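You operate a simulated robot arm through the tools that you are given. There is no shell and no other tool.

You run a simulated robot arm. Do the job below in one go: nothing can be reset, and whatever is moved stays where it is left.

TASK
Turn the air down for the weekend: lifter and rack valves shut, oiler off, regulator 2 bar.
Fine: then drain the filter bowl empty and shut its valve.

Only the result counts: the job must be done as asked and must still hold three seconds after the hand-in. Knocking over, shifting, dropping, spilling or breaking anything else fails it.

THE ROBOT
A 7-joint arm with a two-finger parallel gripper, fixed in place. Base frame: the origin is on the floor under the middle of its stand, x ahead of it, y to its left, z up. Units: m, rad, N and s.
It reaches about 1.479 m from its shoulder. Its first joint turns from -2.897 to 2.897 rad. Payload 4.4 kg.
The tool frame sits at the grasp point between the pads (the TCP): z along the fingers, y along the line on which they close. The tips reach 0.023 m beyond it. The gripper opens to 0.094 m. The fingers are 0.038 m wide and 0.01 m thick; the gripper's body (0.054 by 0.096 m) begins 0.039 m behind the TCP.
Orientation is that of the tool frame in the base frame, as [roll, pitch, yaw] about the fixed x, y, z axes, in that order (R = Rz(yaw) Ry(pitch) Rx(roll)). With the fingers straight down and closing along the base's y, the tool's x points along the base's -x, its y along +y and its z along -z.

THE INTERFACE
- The arm moves only by the tool nudge_tool. Its argument "moves" is a list of rows, each a list of 7 numbers: the turn, a rotation vector about the tool's x, y, z in units of 90 degrees (1.0 is 90 degrees), then the shift along the tool's x, y, z in units of 150 mm (1.0 is 150 mm), then the opening, from 0 (shut) to 1 (fully open). In form: [[rx, ry, rz, tx, ty, tz, fingers], ...]. A call has 1 to 20 rows; each row is the pose to reach, as a shift and turn from the pose commanded when the call began, along the tool's axes at that moment. A call with a number of a shift or a turn outside -1 to 1 is refused whole. A row lasts 0.2 s, in which the tool goes at most 0.05 m and 0.15 rad; a call with a longer step from one row to the next is refused whole, and so is a gripper value outside its range. A pose out of reach is approached as far as the arm can. The call stops where the force on the tool passes 50 N (or 10 N more than at its start, if that is more) or the arm is blocked; 0.2 s more then pass. Each finger travels about 0.072 m/s and halts on what it meets, pressing with about 23 N; the grip force reading is that of the motor and also rises with nothing between the fingers. The clock runs only during rows and for 0.2 s after the last one: add rows that repeat a pose to give the fingers time. It gives the time, the measured TCP pose, the force on the tool (base axes), the opening and the grip force at its end, in the units of the frame above (readings bear some noise), with the torque about the TCP (base axes, N m) and any sound that the robot's microphone picked up.
- Cameras (640 x 400 px; columns grow to the right, rows downward): "scene" is fixed at [0.0511, -0.6511, 1.5722]; the picture's right is [0.85, -0.53, 0.00], its down [-0.17, -0.26, -0.95] and it looks along [0.51, 0.80, -0.31] (base axes); focal length 311 px, centre (320, 200). "wrist" rides on the gripper at [0.086, 0.016, -0.075] in the tool frame; the picture's right is [-0.18, 0.98, 0.00], its down [-0.58, -0.11, -0.81] and it looks along [-0.79, -0.15, 0.59] (tool axes); focal length 243 px, centre (320, 200). There is no depth. A picture from a camera that has moved, and an enlarged one, comes with that camera's place and axes in the base frame and with its lens.
- camera(camera): a new picture of that camera. It takes no simulated time.
- inspect(camera, box): a new picture of the part [left, top, right, bottom] of that camera's present view, enlarged. It takes no simulated time.
- close_job(): hands the job in; it is judged then, once.

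Places have to be worked out from the pictures, the camera data and where the tool is seen. Open the gripper and draw the arm clear of the work before you hand the job in, unless the task says otherwise.

The tools are called after "Request:" by a JSON object that holds its "op" and its "data". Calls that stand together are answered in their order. nudge_tool: Moves the arm, as the interface text tells. Its arguments: {"type":"object","properties":{"moves":{"type":"array","items":{"type":"array","items":{"type":"number"}}}},"required":["moves"]} The other tools are called the same way: camera (camera) takes a picture; inspect (camera, box) takes an enlarged picture of a part of a camera's view; close_job () hands the job in.

At the start:

```text
t: 0.0
ee_pos: [0.5988, 0.1363, 1.5968]
tool_rot: [3.14, 0.002, 3.141]
wrist_force: [0.6, -0.5, -0.4]
torque: [0.0, -0.02, -0.01]
opening: 0.0937
grip_force: 0.1
```

scene: 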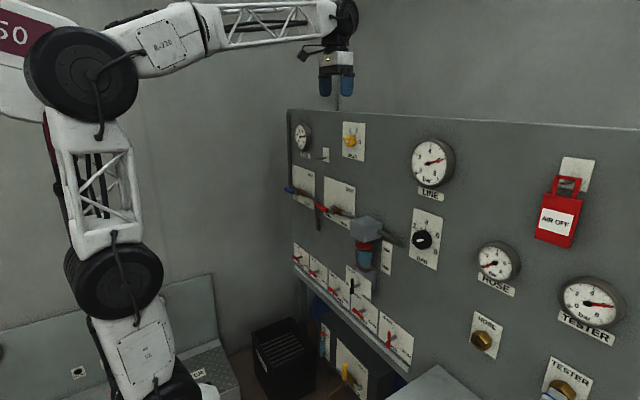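
wrist: 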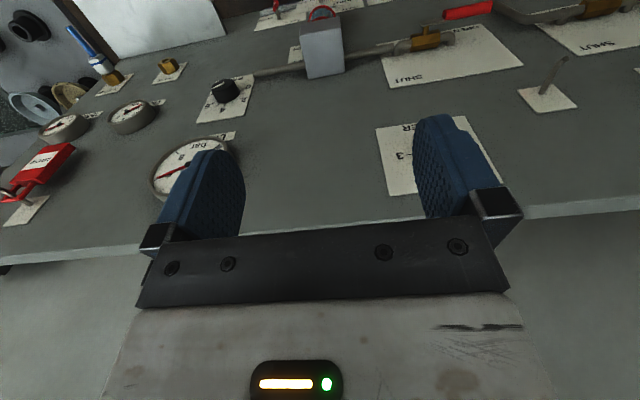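

I start by examining the panel in detail with enlarged pictures before moving anything.

Request:
{"op": "inspect", "data": {"camera": "scene", "box": [280, 100, 400, 175]}}

Request:
{"op": "inspect", "data": {"camera": "scene", "box": [280, 160, 400, 235]}}

Request:
{"op": "inspect", "data": {"camera": "scene", "box": [280, 230, 424, 320]}}

Request:
{"op": "inspect", "data": {"camera": "scene", "box": [280, 290, 456, 400]}}

Request:
{"op": "inspect", "data": {"camera": "scene", "box": [390, 130, 550, 230]}}

Request:
{"op": "inspect", "data": {"camera": "scene", "box": [400, 200, 480, 250]}}

Request:
{"op": "inspect", "data": {"camera": "scene", "box": [440, 230, 640, 400]}}

Request:
{"op": "inspect", "data": {"camera": "scene", "box": [500, 140, 640, 260]}}

```text
5.33 times, centred on (340, 138) of scene
camera zoom: at [0.0511, -0.6511, 1.5722], right [0.85, -0.53, 0.0], down [-0.17, -0.26, -0.95], along [0.51, 0.8, -0.31], focal length 1658 px, centre (213, 533)
```

zoom: 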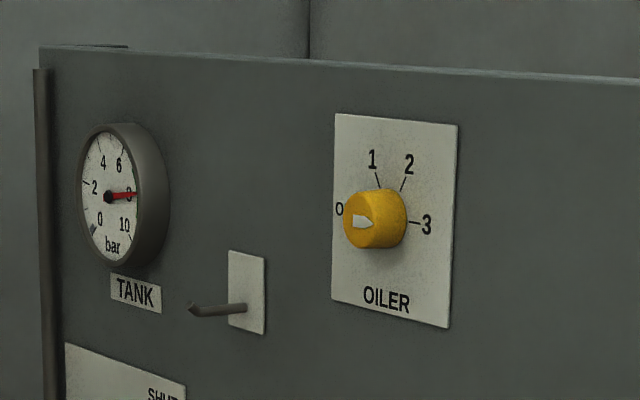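

```text
5.33 times, centred on (340, 198) of scene
camera zoom: at [0.0511, -0.6511, 1.5722], right [0.85, -0.53, 0.0], down [-0.17, -0.26, -0.95], along [0.51, 0.8, -0.31], focal length 1658 px, centre (213, 213)
```

zoom: 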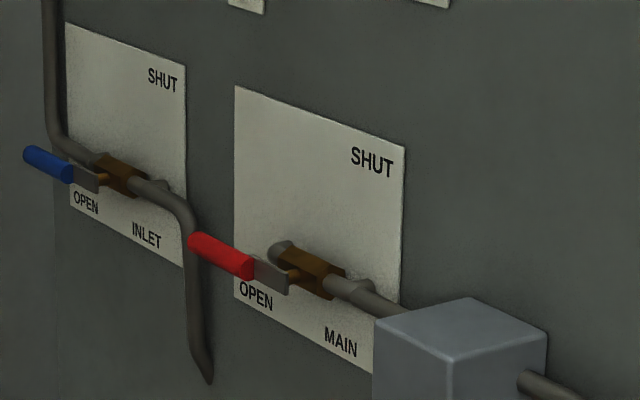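

```text
4.44 times, centred on (352, 275) of scene
camera zoom: at [0.0511, -0.6511, 1.5722], right [0.85, -0.53, 0.0], down [-0.17, -0.26, -0.95], along [0.51, 0.8, -0.31], focal length 1382 px, centre (178, -133)
```

zoom: 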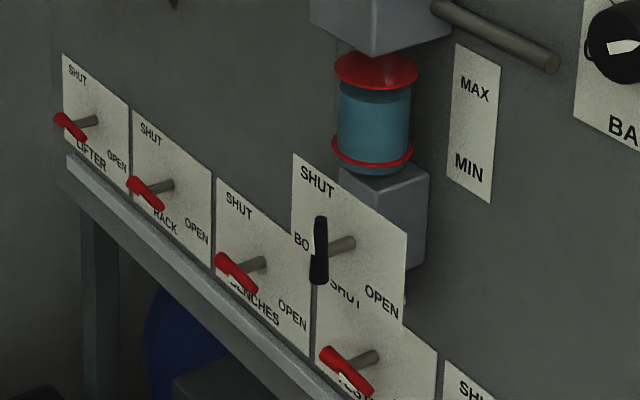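

```text
3.64 times, centred on (368, 345) of scene
camera zoom: at [0.0511, -0.6511, 1.5722], right [0.85, -0.53, 0.0], down [-0.17, -0.26, -0.95], along [0.51, 0.8, -0.31], focal length 1130 px, centre (146, -327)
```

zoom: 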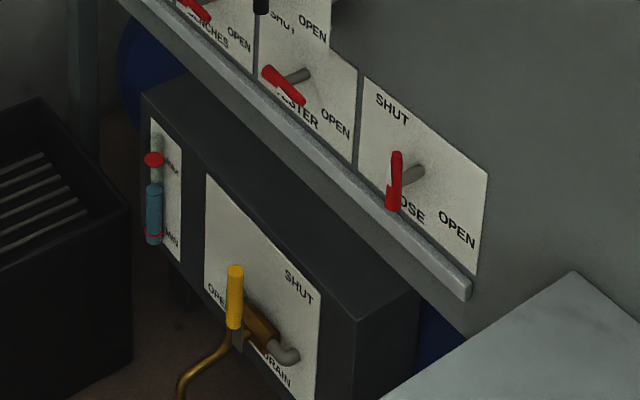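

```text
4.00 times, centred on (470, 180) of scene
camera zoom: at [0.0511, -0.6511, 1.5722], right [0.85, -0.53, 0.0], down [-0.17, -0.26, -0.95], along [0.51, 0.8, -0.31], focal length 1243 px, centre (-280, 280)
```

zoom: 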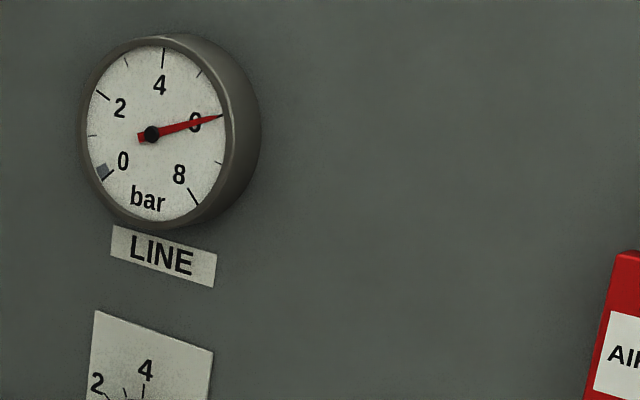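

```text
8.00 times, centred on (440, 225) of scene
camera zoom: at [0.0511, -0.6511, 1.5722], right [0.85, -0.53, 0.0], down [-0.17, -0.26, -0.95], along [0.51, 0.8, -0.31], focal length 2487 px, centre (-640, 0)
```

zoom: 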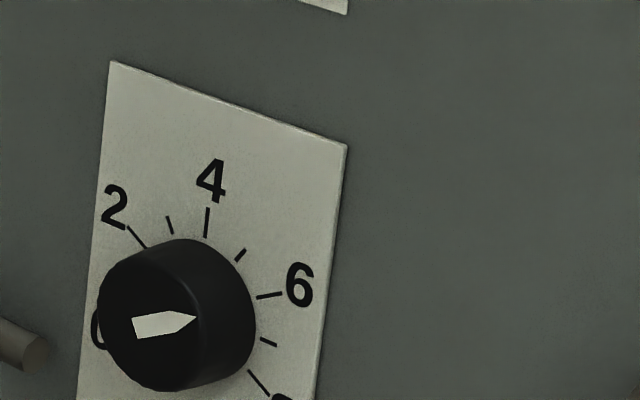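

```text
2.35 times, centred on (540, 315) of scene
camera zoom: at [0.0511, -0.6511, 1.5722], right [0.85, -0.53, 0.0], down [-0.17, -0.26, -0.95], along [0.51, 0.8, -0.31], focal length 731 px, centre (-198, -71)
```

zoom: 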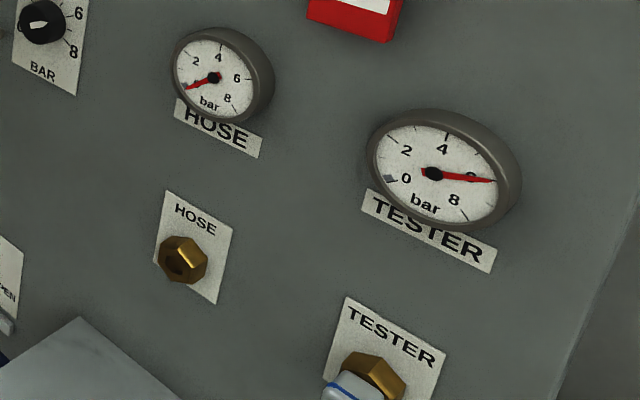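

```text
3.33 times, centred on (570, 200) of scene
camera zoom: at [0.0511, -0.6511, 1.5722], right [0.85, -0.53, 0.0], down [-0.17, -0.26, -0.95], along [0.51, 0.8, -0.31], focal length 1036 px, centre (-513, 200)
```

zoom: 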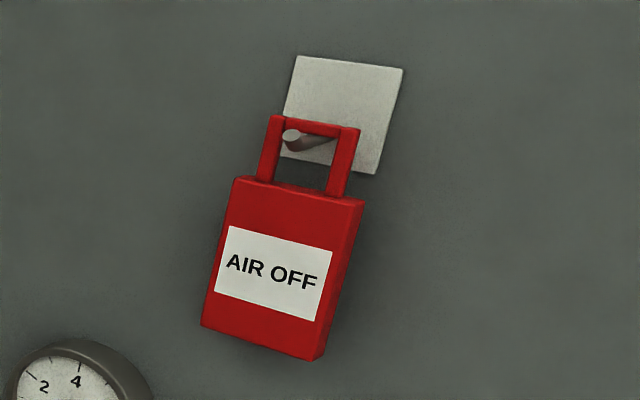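

The levers for lifter/rack look horizontal (open), the oiler knob points near 3 and the regulator near 6; the line gauge reads 6 bar. I back the tool off and tilt it so the wrist camera looks straight at the panel, to survey it.

Request:
{"op": "nudge_tool", "data": {"moves": [[0, -0.05, 0, 0.12, 0, 0.04, 1], [0, -0.1, 0, 0.25, 0, 0.08, 1], [0, -0.15, 0, 0.38, 0, 0.12, 1], [0, -0.2, 0, 0.5, 0, 0.16, 1], [0, -0.26, 0, 0.63, 0, 0.2, 1], [0, -0.31, 0, 0.75, 0, 0.24, 1], [0, -0.36, 0, 0.88, 0, 0.28, 1], [0, -0.41, 0, 1.0, 0, 0.32, 1], [0, -0.41, 0, 1.0, 0, 0.32, 1]]}}

Request:
{"op": "camera", "data": {"camera": "wrist"}}

Request:
{"op": "camera", "data": {"camera": "scene"}}

```text
t: 2.0
ee_pos: [0.4494, 0.1369, 1.5482]
tool_rot: [3.141, 0.644, 3.141]
wrist_force: [-0.6, 1.1, -0.8]
torque: [-0.01, 0.0, 0.02]
opening: 0.0939
grip_force: 0.1
```

```text
taken
camera wrist: at [0.3343, 0.1546, 1.5552], right [0.15, 0.98, 0.11], down [-0.02, -0.11, 0.99], along [0.99, -0.15, 0.0], focal length 243 px, centre (320, 200)
```

wrist: 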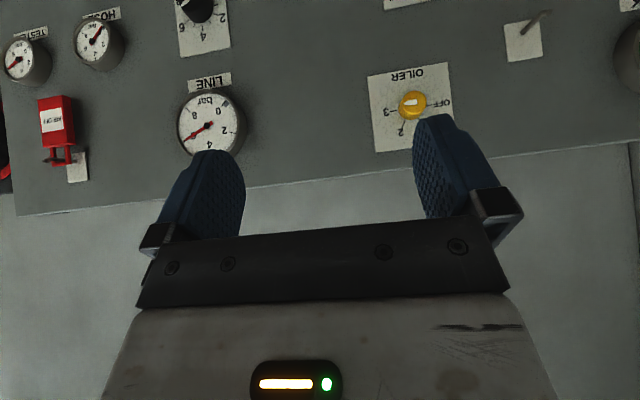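

```text
taken
```

scene: 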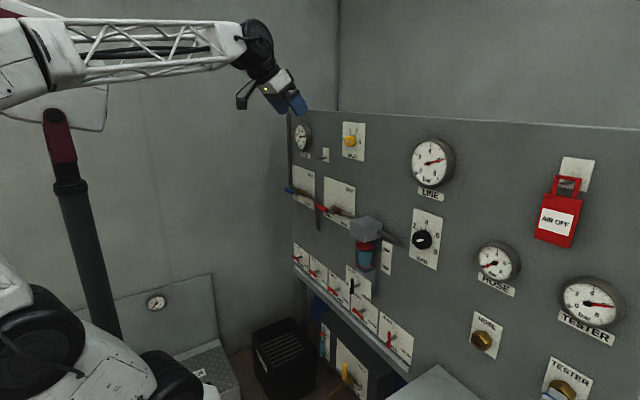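

From here the oiler (OFF/1/2/3) and line gauge are visible. I lower the camera straight down to see the rest of the panel.

Request:
{"op": "nudge_tool", "data": {"moves": [[0, 0, 0, 0.18, 0, 0.24, 1], [0, 0, 0, 0.36, 0, 0.48, 1], [0, 0, 0, 0.54, 0, 0.72, 1], [0, 0, 0, 0.72, 0, 0.96, 1], [0, 0, 0, 0.72, 0, 0.96, 1]]}}

Request:
{"op": "camera", "data": {"camera": "wrist"}}

Request:
{"op": "inspect", "data": {"camera": "wrist", "box": [0, 0, 320, 200]}}

Request:
{"op": "inspect", "data": {"camera": "wrist", "box": [320, 0, 640, 200]}}

```text
t: 3.2
ee_pos: [0.4498, 0.1357, 1.3676]
tool_rot: [3.14, 0.646, -3.141]
wrist_force: [0.0, 0.2, 0.0]
torque: [0.01, 0.01, -0.02]
opening: 0.0941
grip_force: 0.0
```

```text
taken
camera wrist: at [0.3352, 0.1539, 1.3749], right [0.15, 0.98, 0.11], down [-0.02, -0.11, 0.99], along [0.99, -0.15, 0.0], focal length 243 px, centre (320, 200)
```

wrist: 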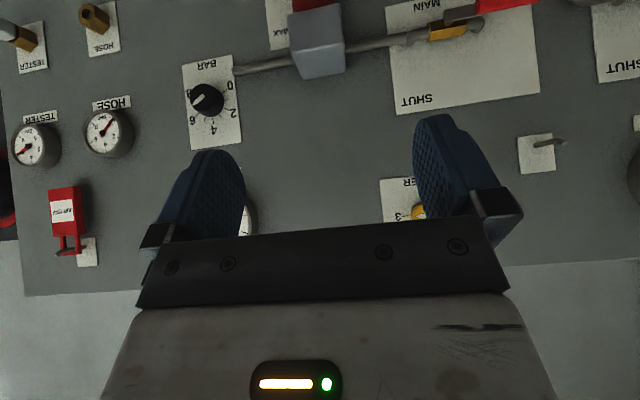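

```text
2.00 times, centred on (160, 100) of wrist
camera zoom: at [0.3352, 0.1539, 1.3749], right [0.15, 0.98, 0.11], down [-0.02, -0.11, 0.99], along [0.99, -0.15, 0.0], focal length 485 px, centre (640, 400)
```

zoom: 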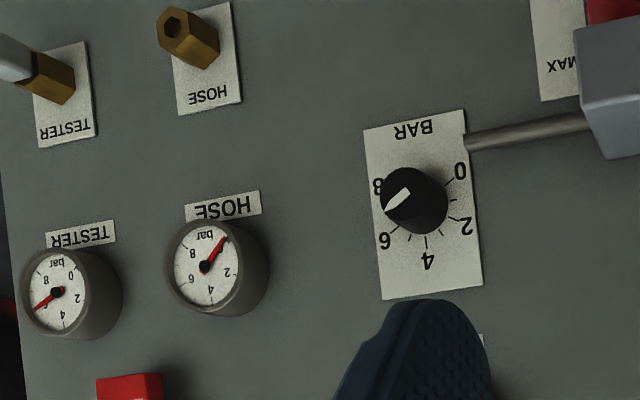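

```text
2.00 times, centred on (480, 100) of wrist
camera zoom: at [0.3352, 0.1539, 1.3749], right [0.15, 0.98, 0.11], down [-0.02, -0.11, 0.99], along [0.99, -0.15, 0.0], focal length 485 px, centre (0, 400)
```

zoom: 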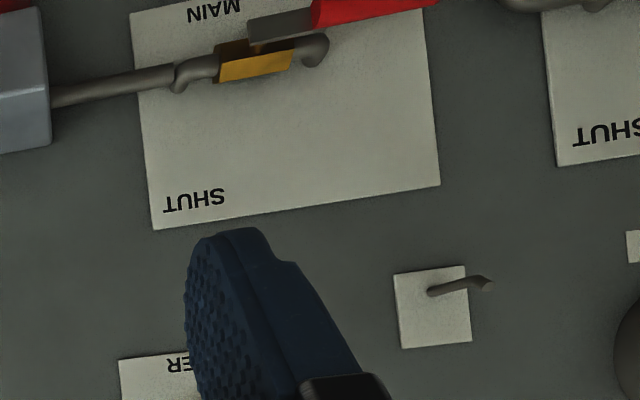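

The regulator scale appears symmetric about 4 at the top. Continue down to see the lower valves and the bowl.

Request:
{"op": "nudge_tool", "data": {"moves": [[0, 0, 0, 0.18, 0, 0.24, 1], [0, 0, 0, 0.36, 0, 0.48, 1], [0, 0, 0, 0.54, 0, 0.72, 1], [0, 0, 0, 0.72, 0, 0.96, 1], [0, 0, 0, 0.72, 0, 0.96, 1]]}}

Request:
{"op": "camera", "data": {"camera": "wrist"}}

Request:
{"op": "inspect", "data": {"camera": "wrist", "box": [160, 0, 480, 200]}}

Request:
{"op": "inspect", "data": {"camera": "wrist", "box": [320, 0, 640, 200]}}

```text
t: 4.4
ee_pos: [0.4497, 0.1368, 1.1875]
tool_rot: [3.138, 0.646, -3.141]
wrist_force: [-0.3, -0.1, -0.3]
torque: [0.01, -0.02, 0.01]
opening: 0.094
grip_force: 0.1
```

```text
taken
camera wrist: at [0.335, 0.155, 1.195], right [0.15, 0.98, 0.11], down [-0.02, -0.11, 0.99], along [0.99, -0.15, 0.0], focal length 243 px, centre (320, 200)
```

wrist: 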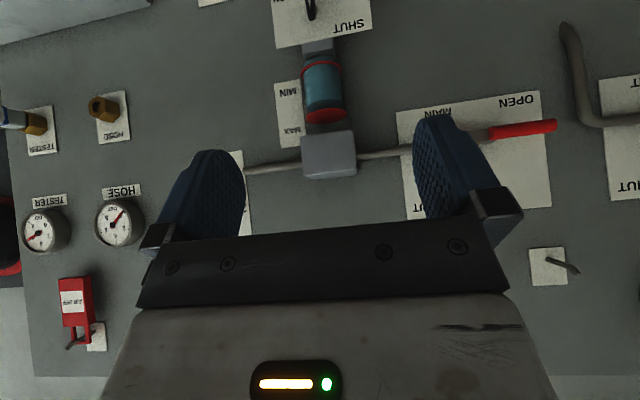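

```text
2.00 times, centred on (320, 100) of wrist
camera zoom: at [0.335, 0.155, 1.195], right [0.15, 0.98, 0.11], down [-0.02, -0.11, 0.99], along [0.99, -0.15, 0.0], focal length 485 px, centre (320, 400)
```

zoom: 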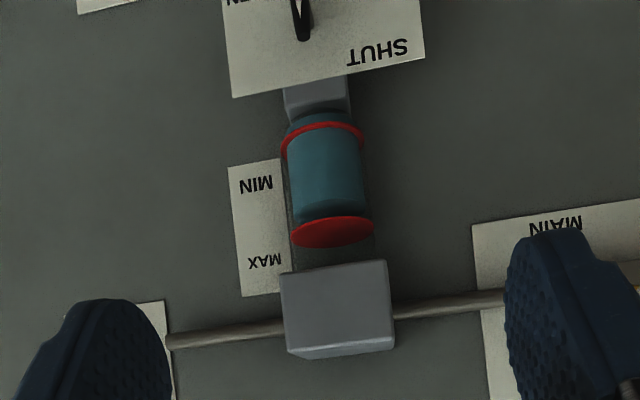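

```text
2.00 times, centred on (480, 100) of wrist
camera zoom: at [0.335, 0.155, 1.195], right [0.15, 0.98, 0.11], down [-0.02, -0.11, 0.99], along [0.99, -0.15, 0.0], focal length 485 px, centre (0, 400)
```

zoom: 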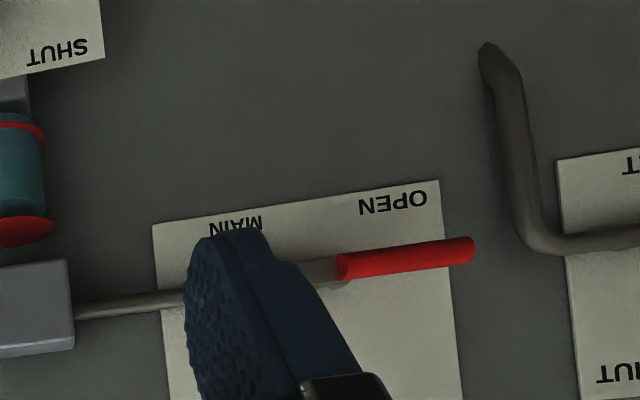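

The bowl is full of blue liquid up to the red float. I go further down to see the lower row of valves and what is beneath the bowl.

Request:
{"op": "nudge_tool", "data": {"moves": [[0, 0, 0, 0.18, 0, 0.24, 1], [0, 0, 0, 0.36, 0, 0.48, 1], [0, 0, 0, 0.54, 0, 0.72, 1], [0, 0, 0, 0.72, 0, 0.96, 1], [0, 0, 0, 0.72, 0, 0.96, 1]]}}

Request:
{"op": "camera", "data": {"camera": "wrist"}}

Request:
{"op": "inspect", "data": {"camera": "wrist", "box": [160, 0, 480, 200]}}

Request:
{"op": "inspect", "data": {"camera": "wrist", "box": [320, 0, 640, 200]}}

Request:
{"op": "camera", "data": {"camera": "scene"}}

```text
t: 5.6
ee_pos: [0.4496, 0.137, 1.0067]
tool_rot: [3.139, 0.645, 3.14]
wrist_force: [-0.2, 0.3, -0.5]
torque: [0.01, 0.0, -0.02]
opening: 0.0939
grip_force: 0.0
```

```text
taken
camera wrist: at [0.3345, 0.1553, 1.0141], right [0.15, 0.98, 0.11], down [-0.02, -0.11, 0.99], along [0.99, -0.15, 0.0], focal length 243 px, centre (320, 200)
```

wrist: 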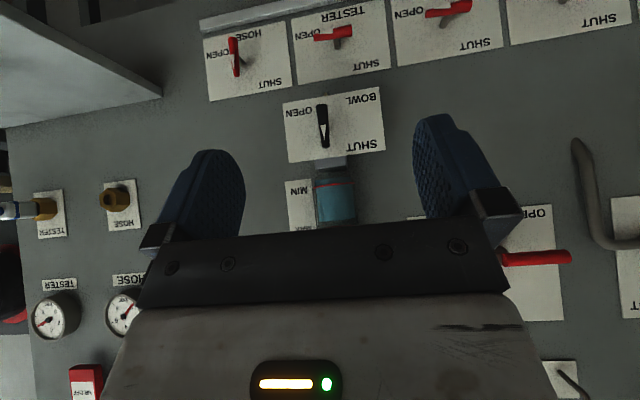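

```text
2.00 times, centred on (320, 100) of wrist
camera zoom: at [0.3345, 0.1553, 1.0141], right [0.15, 0.98, 0.11], down [-0.02, -0.11, 0.99], along [0.99, -0.15, 0.0], focal length 485 px, centre (320, 400)
```

zoom: 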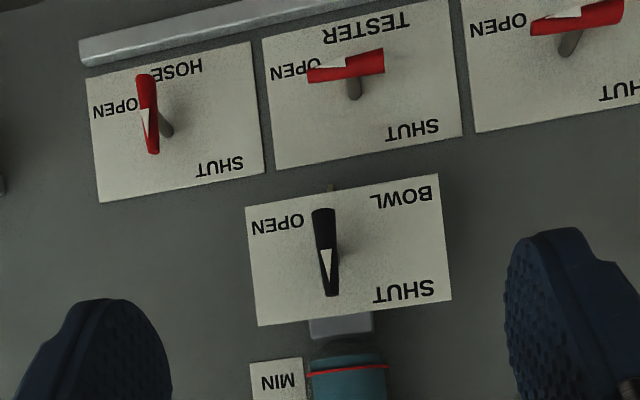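

```text
2.00 times, centred on (480, 100) of wrist
camera zoom: at [0.3345, 0.1553, 1.0141], right [0.15, 0.98, 0.11], down [-0.02, -0.11, 0.99], along [0.99, -0.15, 0.0], focal length 485 px, centre (0, 400)
```

zoom: 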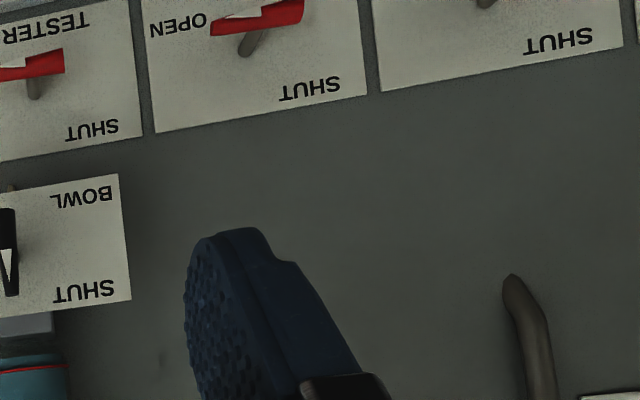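

```text
taken
```

scene: 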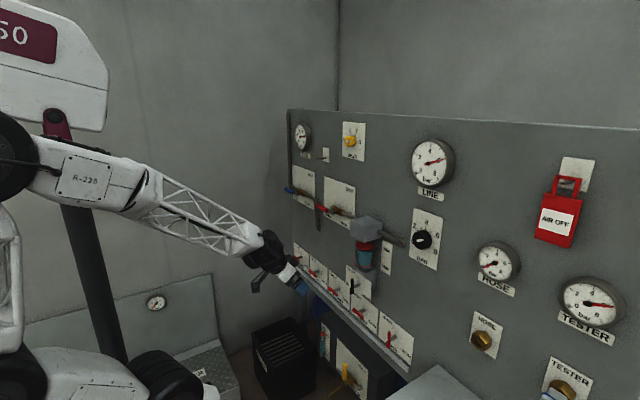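

The levers have a white pointer: up = SHUT, right = OPEN, and the bowl valve is shut now; its plate seems to protrude. I move left and lower to see lifter/rack valves and what lies under the bowl.

Request:
{"op": "nudge_tool", "data": {"moves": [[0, 0, 0, 0.15, 0.15, 0.2, 1], [0, 0, 0, 0.3, 0.3, 0.4, 1], [0, 0, 0, 0.45, 0.45, 0.6, 1], [0, 0, 0, 0.6, 0.6, 0.8, 1], [0, 0, 0, 0.6, 0.75, 0.8, 1], [0, 0, 0, 0.6, 0.75, 0.8, 1]]}}

Request:
{"op": "camera", "data": {"camera": "wrist"}}

Request:
{"op": "inspect", "data": {"camera": "wrist", "box": [160, 0, 480, 200]}}

Request:
{"op": "inspect", "data": {"camera": "wrist", "box": [320, 0, 640, 200]}}

Request:
{"op": "inspect", "data": {"camera": "wrist", "box": [0, 0, 320, 200]}}

```text
t: 7.0
ee_pos: [0.4508, 0.2501, 0.8583]
tool_rot: [3.141, 0.646, 3.141]
wrist_force: [0.4, -0.2, -0.6]
torque: [0.0, 0.0, -0.03]
opening: 0.094
grip_force: 0.1
```

```text
taken
camera wrist: at [0.3353, 0.2675, 0.8654], right [0.15, 0.98, 0.11], down [-0.02, -0.11, 0.99], along [0.99, -0.15, 0.0], focal length 243 px, centre (320, 200)
```

wrist: 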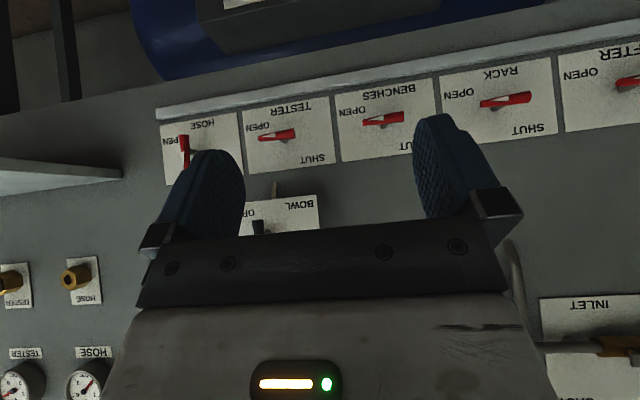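

```text
2.00 times, centred on (320, 100) of wrist
camera zoom: at [0.3353, 0.2675, 0.8654], right [0.15, 0.98, 0.11], down [-0.02, -0.11, 0.99], along [0.99, -0.15, 0.0], focal length 485 px, centre (320, 400)
```

zoom: 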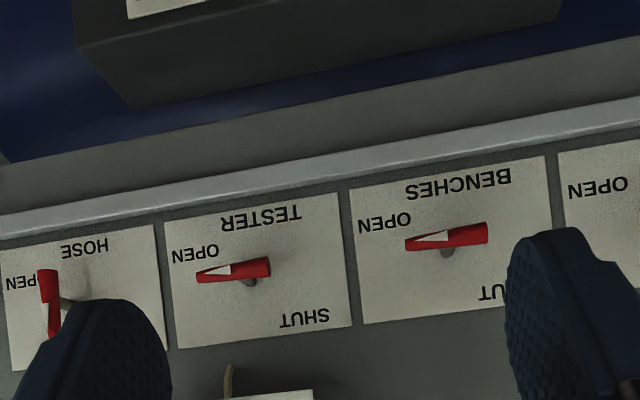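

```text
2.00 times, centred on (480, 100) of wrist
camera zoom: at [0.3353, 0.2675, 0.8654], right [0.15, 0.98, 0.11], down [-0.02, -0.11, 0.99], along [0.99, -0.15, 0.0], focal length 485 px, centre (0, 400)
```

zoom: 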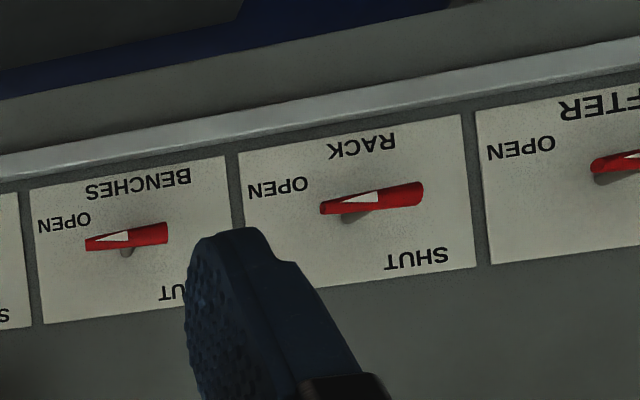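

```text
2.00 times, centred on (160, 100) of wrist
camera zoom: at [0.3353, 0.2675, 0.8654], right [0.15, 0.98, 0.11], down [-0.02, -0.11, 0.99], along [0.99, -0.15, 0.0], focal length 485 px, centre (640, 400)
```

zoom: 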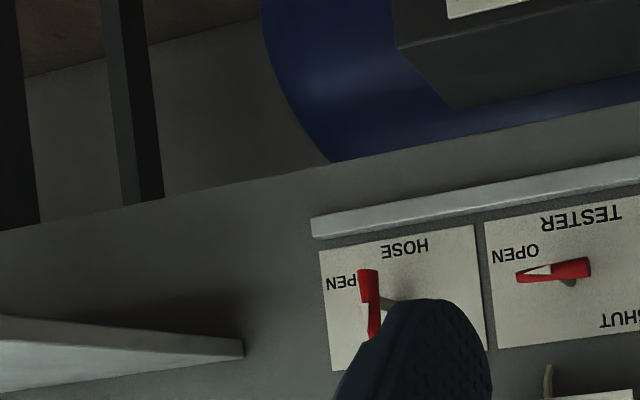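

Triangulating between wrist views: plates lie at x≈0.768, red levers at x≈0.727, z≈0.75, spaced 0.175 m (rack y≈0.50, lifter y≈0.67); the bowl plate protrudes to x≈0.705. I now bring the tool horizontal (pointing +x) at x≈0.59, y≈0.40.

Request:
{"op": "nudge_tool", "data": {"moves": [[0, -0.074, 0, -0.093, 0.125, 0.07, 1], [0, -0.148, 0, -0.187, 0.25, 0.14, 1], [0, -0.221, 0, -0.28, 0.375, 0.21, 1], [0, -0.295, 0, -0.373, 0.5, 0.28, 1], [0, -0.369, 0, -0.467, 0.625, 0.35, 1], [0, -0.443, 0, -0.56, 0.75, 0.42, 1], [0, -0.516, 0, -0.653, 0.875, 0.49, 1], [0, -0.59, 0, -0.747, 1.0, 0.56, 1], [0, -0.59, 0, -0.747, 1.0, 0.56, 1]]}}

Request:
{"op": "camera", "data": {"camera": "scene"}}

Request:
{"op": "camera", "data": {"camera": "wrist"}}

```text
t: 9.0
ee_pos: [0.591, 0.4012, 0.8592]
tool_rot: [0.516, 1.569, 0.516]
wrist_force: [0.4, -0.4, -0.3]
torque: [0.0, -0.03, -0.01]
opening: 0.094
grip_force: 0.0
```

```text
taken
```

scene: 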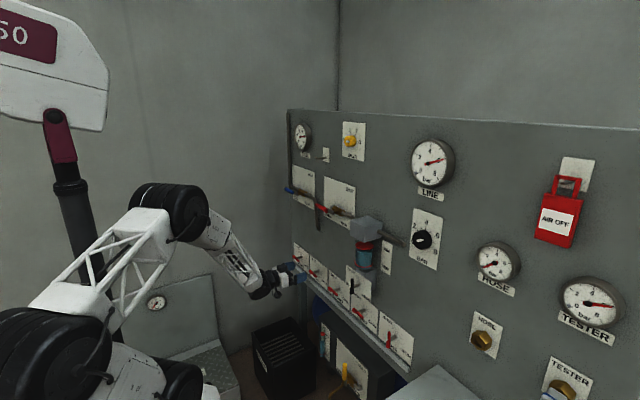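

```text
taken
camera wrist: at [0.5149, 0.4179, 0.7717], right [0.0, 0.98, 0.19], down [-0.81, -0.11, 0.58], along [0.59, -0.15, 0.79], focal length 243 px, centre (320, 200)
```

wrist: 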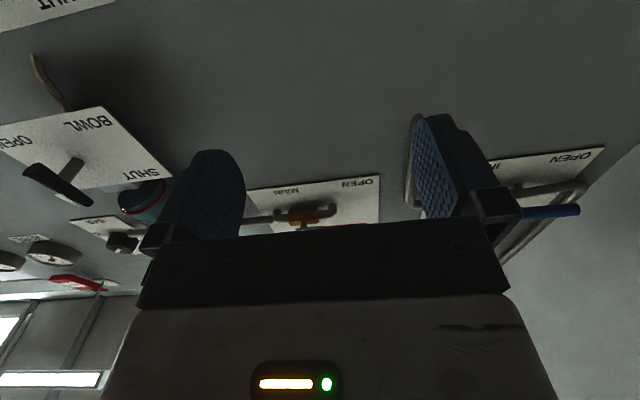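

The tool is now horizontal. I roll it +90° about its axis (fingers close vertically) and go to a pre-grasp in front of the RACK lever (y≈0.50, z≈0.75, x≈0.62).

Request:
{"op": "nudge_tool", "data": {"moves": [[0, 0, 0.083, 0.06, 0.054, 0.017, 1], [0, 0, 0.167, 0.12, 0.108, 0.033, 1], [0, 0, 0.25, 0.182, 0.162, 0.05, 1], [0, 0, 0.333, 0.242, 0.216, 0.067, 1], [0, 0, 0.417, 0.303, 0.27, 0.083, 1], [0, 0, 0.5, 0.364, 0.323, 0.1, 1], [0, 0, 0.583, 0.424, 0.377, 0.117, 1], [0, 0, 0.667, 0.485, 0.431, 0.133, 1], [0, 0, 0.75, 0.545, 0.485, 0.15, 1], [0, 0, 0.833, 0.606, 0.539, 0.167, 1], [0, 0, 0.917, 0.667, 0.593, 0.183, 1], [0, 0, 1.0, 0.727, 0.647, 0.2, 1], [0, 0, 1.0, 0.727, 0.647, 0.2, 1]]}}

Request:
{"op": "camera", "data": {"camera": "wrist"}}

Request:
{"op": "camera", "data": {"camera": "scene"}}

```text
t: 11.5
ee_pos: [0.7289, 0.588, 1.0449]
tool_rot: [1.895, 0.369, 1.643]
wrist_force: [-116.7, -41.0, 17.2]
torque: [1.8, -5.84, -1.48]
opening: 0.0791
grip_force: 0.2
out of reach, approached as far as the arm can: row 3, 4, 5, 6, 7, 8, 9, 10, 11, 12
stopped in row 12: the force on the tool passed its limit at 256 N (the readings are from after the stop); the commanded pose is now the measured one
```

```text
taken
camera wrist: at [0.6564, 0.6785, 1.0506], right [0.3, 0.19, 0.94], down [-0.76, -0.54, 0.35], along [0.57, -0.82, -0.02], focal length 243 px, centre (320, 200)
```

wrist: 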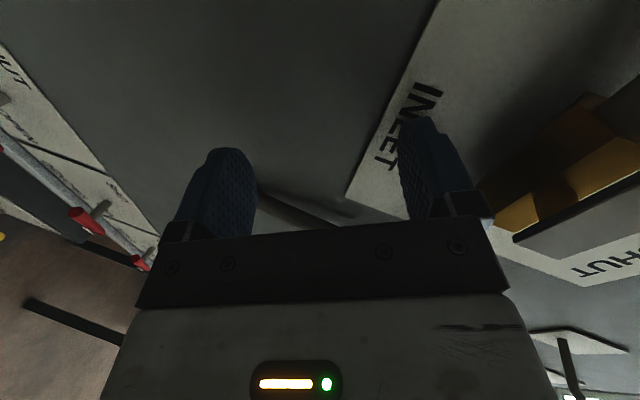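

```text
taken
```

scene: 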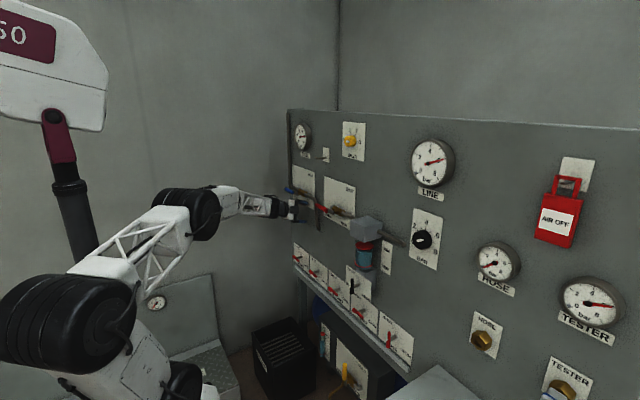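

The roll was out of reach mid-way, the arm wandered upward and pressed against something near the INLET plate. Before moving I inspect closely what it is touching.

Request:
{"op": "inspect", "data": {"camera": "scene", "box": [220, 160, 380, 260]}}

Request:
{"op": "inspect", "data": {"camera": "wrist", "box": [160, 100, 480, 300]}}

Request:
{"op": "inspect", "data": {"camera": "wrist", "box": [400, 0, 640, 300]}}

```text
4.00 times, centred on (300, 210) of scene
camera zoom: at [0.0511, -0.6511, 1.5722], right [0.85, -0.53, 0.0], down [-0.17, -0.26, -0.95], along [0.51, 0.8, -0.31], focal length 1243 px, centre (400, 160)
```

zoom: 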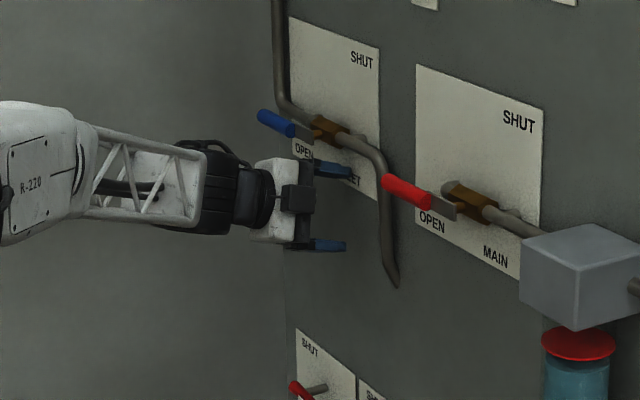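

```text
2.00 times, centred on (320, 200) of wrist
camera zoom: at [0.6564, 0.6785, 1.0506], right [0.3, 0.19, 0.94], down [-0.76, -0.54, 0.35], along [0.57, -0.82, -0.02], focal length 485 px, centre (320, 200)
```

zoom: 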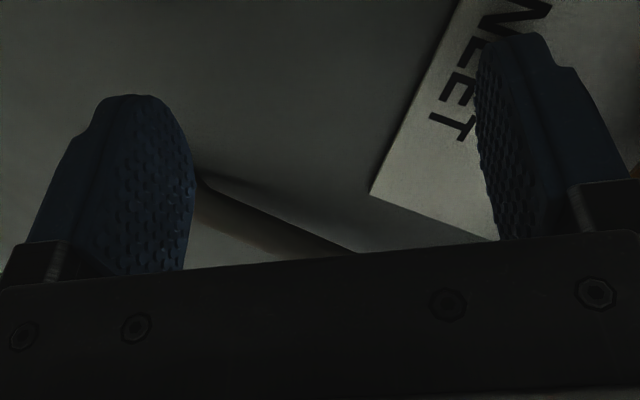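

```text
1.33 times, centred on (520, 150) of wrist
camera zoom: at [0.6564, 0.6785, 1.0506], right [0.3, 0.19, 0.94], down [-0.76, -0.54, 0.35], along [0.57, -0.82, -0.02], focal length 324 px, centre (53, 267)
```

zoom: 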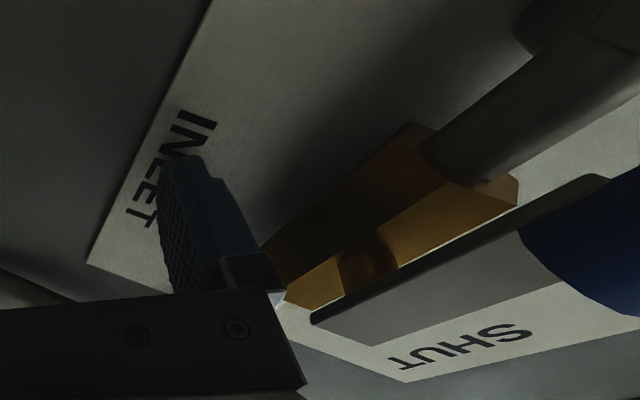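

The fingers are pressed on the panel just below the INLET valve; lever positions appear unchanged. I retreat straight back (-x) with a slight descent, fingers a bit narrower.

Request:
{"op": "nudge_tool", "data": {"moves": [[0, 0, 0, 0.023, -0.078, -0.149, 0.8], [0, 0, 0, 0.046, -0.156, -0.298, 0.8], [0, 0, 0, 0.07, -0.235, -0.448, 0.8], [0, 0, 0, 0.093, -0.313, -0.597, 0.8], [0, 0, 0, 0.093, -0.313, -0.597, 0.8]]}}

Request:
{"op": "inspect", "data": {"camera": "scene", "box": [220, 160, 380, 260]}}

Request:
{"op": "camera", "data": {"camera": "wrist"}}

```text
t: 12.7
ee_pos: [0.6407, 0.5934, 1.0478]
tool_rot: [1.924, 0.389, 1.654]
wrist_force: [-0.3, -0.1, 0.2]
torque: [0.02, 0.02, 0.02]
opening: 0.0753
grip_force: 0.0
out of reach, approached as far as the arm can: row 1, 2, 3, 4, 5
```

```text
4.00 times, centred on (300, 210) of scene
camera zoom: at [0.0511, -0.6511, 1.5722], right [0.85, -0.53, 0.0], down [-0.17, -0.26, -0.95], along [0.51, 0.8, -0.31], focal length 1243 px, centre (400, 160)
```

zoom: 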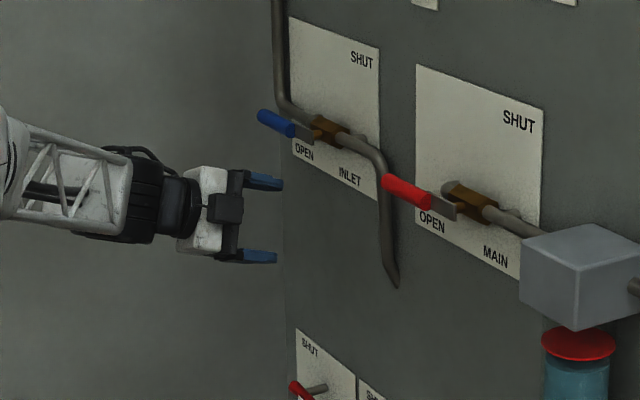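

```text
taken
camera wrist: at [0.5669, 0.6841, 1.0521], right [0.33, 0.21, 0.92], down [-0.75, -0.54, 0.39], along [0.57, -0.82, -0.02], focal length 243 px, centre (320, 200)
```

wrist: 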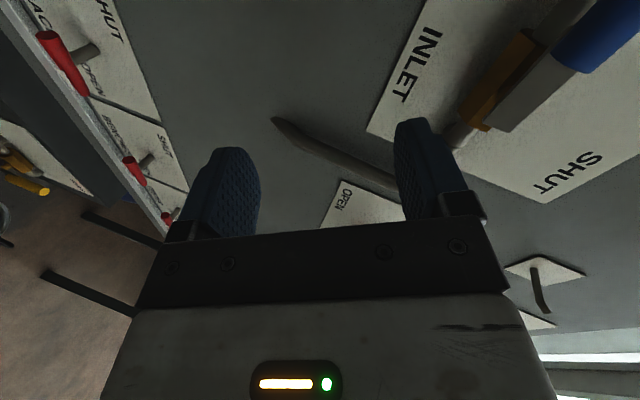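

Free and undisturbed. The + roll direction hits a wrist limit, so I will use the opposite roll direction; first unwind the roll in place.

Request:
{"op": "nudge_tool", "data": {"moves": [[0, 0, -0.09, 0, 0, -0.03, 0.8], [0, 0, -0.18, 0, 0, -0.06, 0.8], [0, 0, -0.27, 0, 0, -0.1, 0.8], [0, 0, -0.36, 0, 0, -0.13, 0.8], [0, 0, -0.45, 0, 0, -0.16, 0.8], [0, 0, -0.54, 0, 0, -0.2, 0.8], [0, 0, -0.63, 0, 0, -0.23, 0.8], [0, 0, -0.72, 0, 0, -0.26, 0.8], [0, 0, -0.8, 0, 0, -0.3, 0.8], [0, 0, -0.8, 0, 0, -0.3, 0.8]]}}

Request:
{"op": "camera", "data": {"camera": "scene"}}

```text
t: 14.9
ee_pos: [0.5979, 0.5945, 1.0615]
tool_rot: [-2.905, 1.258, -2.941]
wrist_force: [0.6, -0.7, -0.2]
torque: [0.0, -0.02, -0.03]
opening: 0.0751
grip_force: 0.1
```

```text
taken
```

scene: 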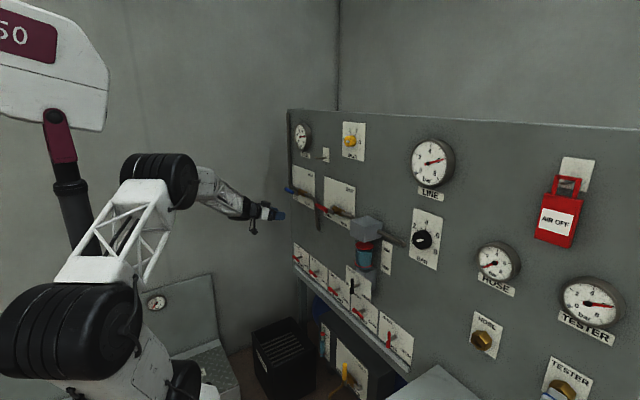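

Reachable again, free of contact. Now I turn the tool the other way to the exact lever-gripping orientation (tool z=+x, tool y=−z, camera to the right side), descending partway.

Request:
{"op": "nudge_tool", "data": {"moves": [[0.0121, -0.0153, -0.0862, 0.084, 0.006, 0.014, 0.8], [0.0243, -0.0307, -0.1724, 0.169, 0.012, 0.028, 0.8], [0.0364, -0.046, -0.2586, 0.253, 0.017, 0.041, 0.8], [0.0485, -0.0614, -0.3448, 0.337, 0.023, 0.055, 0.8], [0.0606, -0.0767, -0.431, 0.422, 0.029, 0.069, 0.8], [0.0728, -0.0921, -0.5173, 0.506, 0.035, 0.083, 0.8], [0.0849, -0.1074, -0.6035, 0.591, 0.041, 0.097, 0.8], [0.097, -0.1228, -0.6897, 0.675, 0.047, 0.111, 0.8], [0.1091, -0.1381, -0.7759, 0.759, 0.052, 0.124, 0.8], [0.1213, -0.1535, -0.8621, 0.844, 0.058, 0.138, 0.8], [0.1334, -0.1688, -0.9483, 0.928, 0.064, 0.152, 0.8], [0.1334, -0.1688, -0.9483, 0.928, 0.064, 0.152, 0.8]]}}

Request:
{"op": "camera", "data": {"camera": "scene"}}

Request:
{"op": "camera", "data": {"camera": "wrist"}}

```text
t: 17.5
ee_pos: [0.5774, 0.5949, 0.9207]
tool_rot: [-1.57, -0.001, -1.572]
wrist_force: [0.1, 0.1, 0.7]
torque: [-0.06, 0.01, 0.0]
opening: 0.0751
grip_force: 0.1
```

```text
taken
```

scene: 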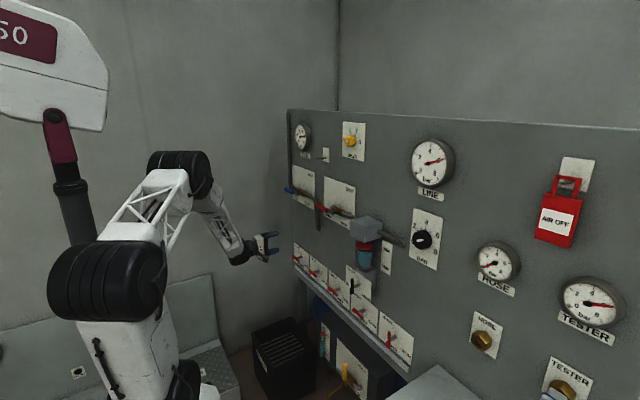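

```text
taken
camera wrist: at [0.5021, 0.5102, 0.9039], right [0.0, 0.18, -0.98], down [-0.81, 0.58, 0.11], along [0.59, 0.79, 0.15], focal length 243 px, centre (320, 200)
```

wrist: 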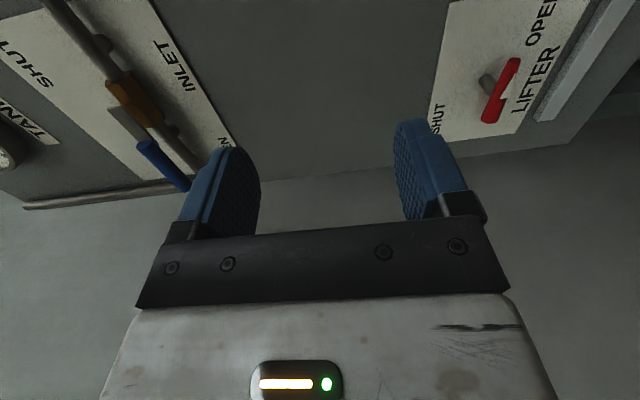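

Orientation is exact now. The LIFTER lever resolves to about (0.727, 0.668, 0.753); I move in front of it, staying at x≈0.62.

Request:
{"op": "nudge_tool", "data": {"moves": [[0, 0, 0, -0.1, 0.2, 0.057, 0.7], [0, 0, 0, -0.2, 0.4, 0.114, 0.7], [0, 0, 0, -0.3, 0.6, 0.171, 0.7], [0, 0, 0, -0.4, 0.8, 0.228, 0.7], [0, 0, 0, -0.49, 1.0, 0.286, 0.7], [0, 0, 0, -0.49, 1.0, 0.286, 0.7]]}}

Request:
{"op": "camera", "data": {"camera": "wrist"}}

Request:
{"op": "inspect", "data": {"camera": "scene", "box": [240, 220, 400, 320]}}

```text
t: 18.9
ee_pos: [0.6215, 0.6689, 0.7705]
tool_rot: [-1.572, 0.001, -1.572]
wrist_force: [0.5, -0.7, -0.3]
torque: [0.02, -0.04, 0.0]
opening: 0.0658
grip_force: 0.1
```

```text
taken
camera wrist: at [0.5448, 0.584, 0.7537], right [0.0, 0.19, -0.98], down [-0.81, 0.58, 0.11], along [0.59, 0.79, 0.15], focal length 243 px, centre (320, 200)
```

wrist: 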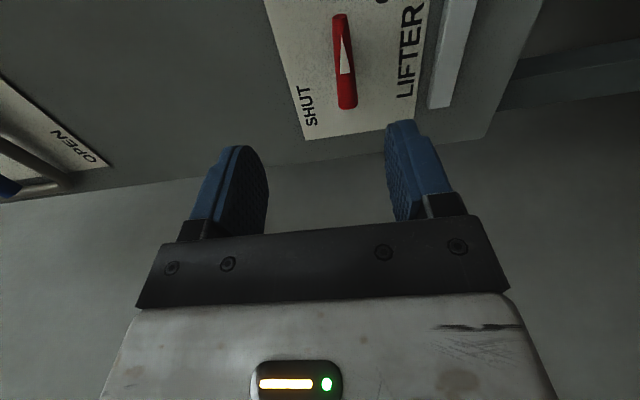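

```text
4.00 times, centred on (320, 270) of scene
camera zoom: at [0.0511, -0.6511, 1.5722], right [0.85, -0.53, 0.0], down [-0.17, -0.26, -0.95], along [0.51, 0.8, -0.31], focal length 1243 px, centre (320, -80)
```

zoom: 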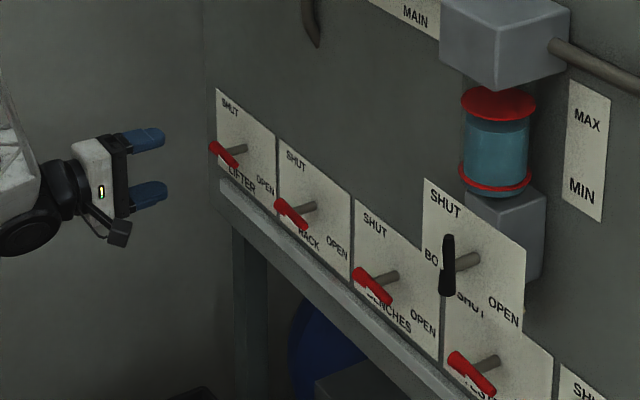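

LIFTER lever centre is now triangulated at (0.732, 0.673, 0.751), shaft at y≈0.675. I align height and advance with fingers straddling the bar above and below.

Request:
{"op": "nudge_tool", "data": {"moves": [[0, 0, 0, -0.033, 0.13, 0.1, 0.7], [0, 0, 0, -0.033, 0.13, 0.25, 0.7], [0, 0, 0, -0.033, 0.13, 0.4, 0.7], [0, 0, 0, -0.033, 0.13, 0.5, 0.7], [0, 0, 0, -0.033, 0.13, 0.6, 0.7], [0, 0, 0, -0.033, 0.13, 0.7, 0.7], [0, 0, 0, -0.033, 0.13, 0.7, 0.7]]}}

Request:
{"op": "camera", "data": {"camera": "wrist"}}

Request:
{"op": "inspect", "data": {"camera": "scene", "box": [260, 220, 380, 295]}}

```text
t: 20.5
ee_pos: [0.7252, 0.6738, 0.7532]
tool_rot: [-1.57, 0.002, -1.572]
wrist_force: [0.2, 0.9, 0.7]
torque: [0.01, -0.05, 0.03]
opening: 0.0655
grip_force: 0.1
```

```text
taken
camera wrist: at [0.6505, 0.5889, 0.7356], right [0.0, 0.19, -0.98], down [-0.81, 0.58, 0.11], along [0.59, 0.79, 0.15], focal length 243 px, centre (320, 200)
```

wrist: 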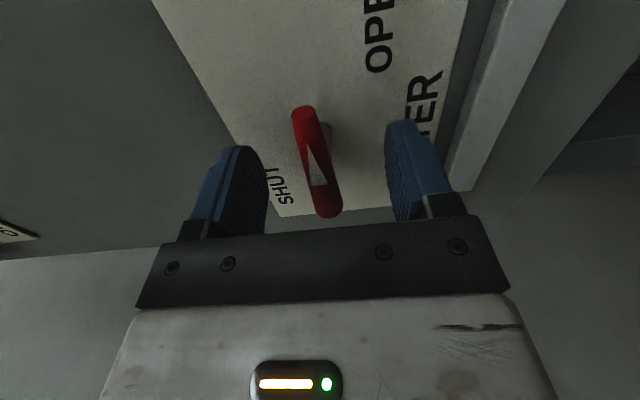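

```text
5.33 times, centred on (320, 258) of scene
camera zoom: at [0.0511, -0.6511, 1.5722], right [0.85, -0.53, 0.0], down [-0.17, -0.26, -0.95], along [0.51, 0.8, -0.31], focal length 1658 px, centre (320, -107)
```

zoom: 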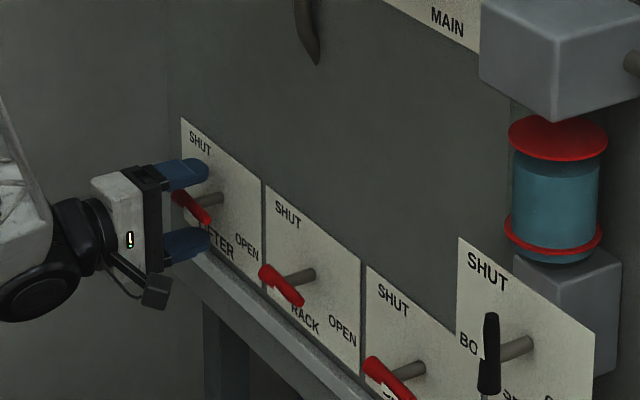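

The bar sits between the fingers, about 6 mm ahead of the TCP. I advance 5 mm and close on it.

Request:
{"op": "nudge_tool", "data": {"moves": [[0, 0, 0, 0, 0, 0.033, 0.7], [0, 0, 0, 0, 0, 0.033, 0.4], [0, 0, 0, 0, 0, 0.033, 0.1], [0, 0, 0, 0, 0, 0.033, 0], [0, 0, 0, 0, 0, 0.033, 0], [0, 0, 0, 0, 0, 0.033, 0]]}}

Request:
{"op": "camera", "data": {"camera": "wrist"}}

```text
t: 21.9
ee_pos: [0.731, 0.674, 0.7517]
tool_rot: [-1.572, 0.003, -1.572]
wrist_force: [0.0, -0.5, 2.8]
torque: [-0.04, -0.02, -0.05]
opening: 0.0169
grip_force: 45.1
```

```text
taken
camera wrist: at [0.6553, 0.5887, 0.7355], right [0.0, 0.19, -0.98], down [-0.81, 0.58, 0.11], along [0.59, 0.79, 0.15], focal length 243 px, centre (320, 200)
```

wrist: 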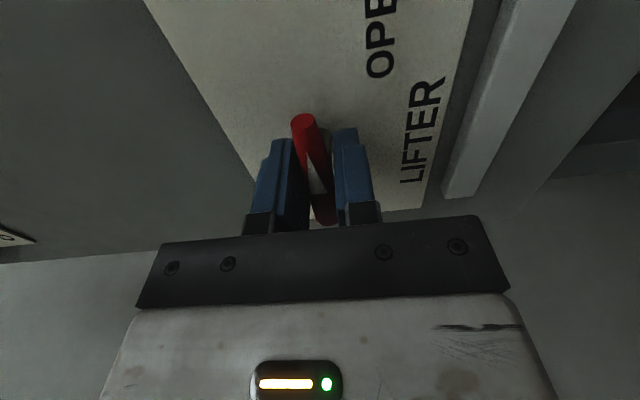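

Gripped (17 mm bar, 45 N). I now turn it counter-clockwise 90° (OPEN right → SHUT up) about the tool axis.

Request:
{"op": "nudge_tool", "data": {"moves": [[0, 0, -0.083, 0, 0, 0.033, 0], [0, 0, -0.167, 0, 0, 0.033, 0], [0, 0, -0.25, 0, 0, 0.033, 0], [0, 0, -0.333, 0, 0, 0.033, 0], [0, 0, -0.417, 0, 0, 0.033, 0], [0, 0, -0.5, 0, 0, 0.033, 0]]}}

Request:
{"op": "camera", "data": {"camera": "wrist"}}

Request:
{"op": "inspect", "data": {"camera": "scene", "box": [260, 220, 380, 295]}}

```text
t: 23.3
ee_pos: [0.736, 0.6756, 0.7509]
tool_rot: [-1.571, -0.785, -1.571]
wrist_force: [-25.8, 27.8, 6.2]
torque: [0.01, 0.2, 0.1]
opening: 0.0166
grip_force: 44.6
```

```text
taken
camera wrist: at [0.6602, 0.6036, 0.8017], right [0.0, -0.56, -0.83], down [-0.81, 0.49, -0.33], along [0.59, 0.67, -0.46], focal length 243 px, centre (320, 200)
```

wrist: 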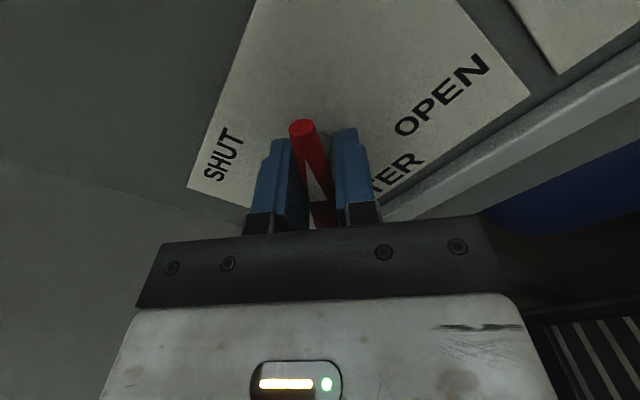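

```text
5.33 times, centred on (320, 258) of scene
camera zoom: at [0.0511, -0.6511, 1.5722], right [0.85, -0.53, 0.0], down [-0.17, -0.26, -0.95], along [0.51, 0.8, -0.31], focal length 1658 px, centre (320, -107)
```

zoom: 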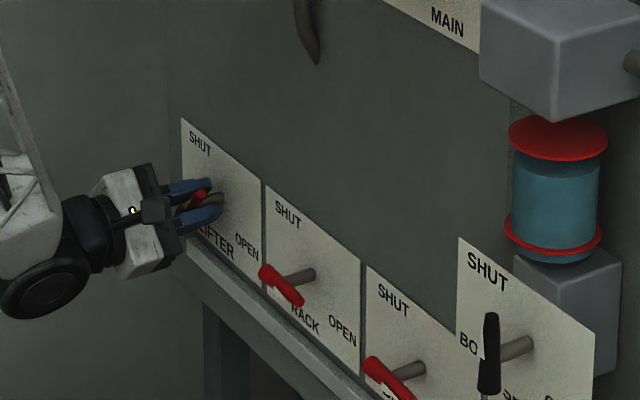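

Turned 45° with some side load: I advanced 5 mm too deep and the shaft seems slightly to the left of the TCP. I back out 4 mm, shift 3 mm left and complete the turn.

Request:
{"op": "nudge_tool", "data": {"moves": [[0, 0, 0, -0.014, -0.014, -0.027, 0], [0, 0, -0.083, -0.014, -0.014, -0.027, 0], [0, 0, -0.167, -0.014, -0.014, -0.027, 0], [0, 0, -0.25, -0.014, -0.014, -0.027, 0], [0, 0, -0.333, -0.014, -0.014, -0.027, 0], [0, 0, -0.417, -0.014, -0.014, -0.027, 0], [0, 0, -0.5, -0.014, -0.014, -0.027, 0], [0, 0, -0.5, -0.014, -0.014, -0.027, 0]]}}

Request:
{"op": "camera", "data": {"camera": "wrist"}}

Request:
{"op": "inspect", "data": {"camera": "scene", "box": [260, 220, 380, 295]}}

```text
t: 25.1
ee_pos: [0.7334, 0.6745, 0.7509]
tool_rot: [2.296, -1.569, 0.841]
wrist_force: [-3.0, -12.3, 7.7]
torque: [0.05, 0.28, 0.03]
opening: 0.0167
grip_force: 44.7
stopped in row 8: the force on the tool passed its limit at 51 N (the readings are from after the stop); the commanded pose is now the measured one
```

```text
taken
camera wrist: at [0.6569, 0.6606, 0.8374], right [0.0, -0.98, -0.18], down [-0.81, 0.11, -0.58], along [0.59, 0.15, -0.79], focal length 243 px, centre (320, 200)
```

wrist: 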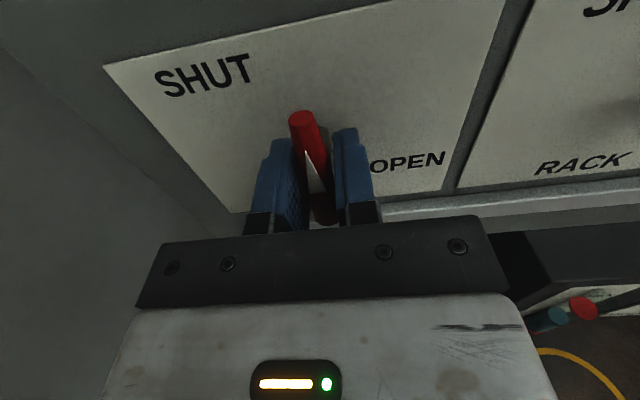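

```text
5.33 times, centred on (320, 258) of scene
camera zoom: at [0.0511, -0.6511, 1.5722], right [0.85, -0.53, 0.0], down [-0.17, -0.26, -0.95], along [0.51, 0.8, -0.31], focal length 1658 px, centre (320, -107)
```

zoom: 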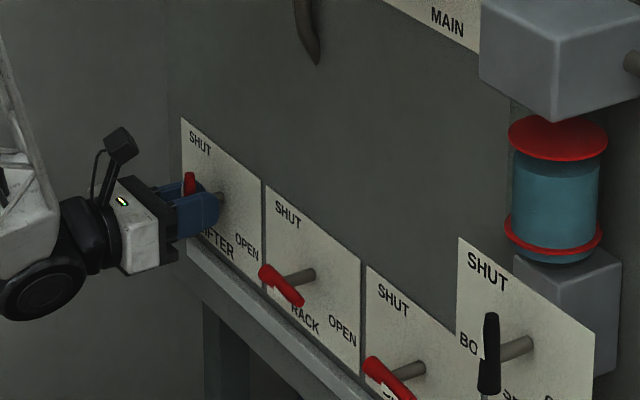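

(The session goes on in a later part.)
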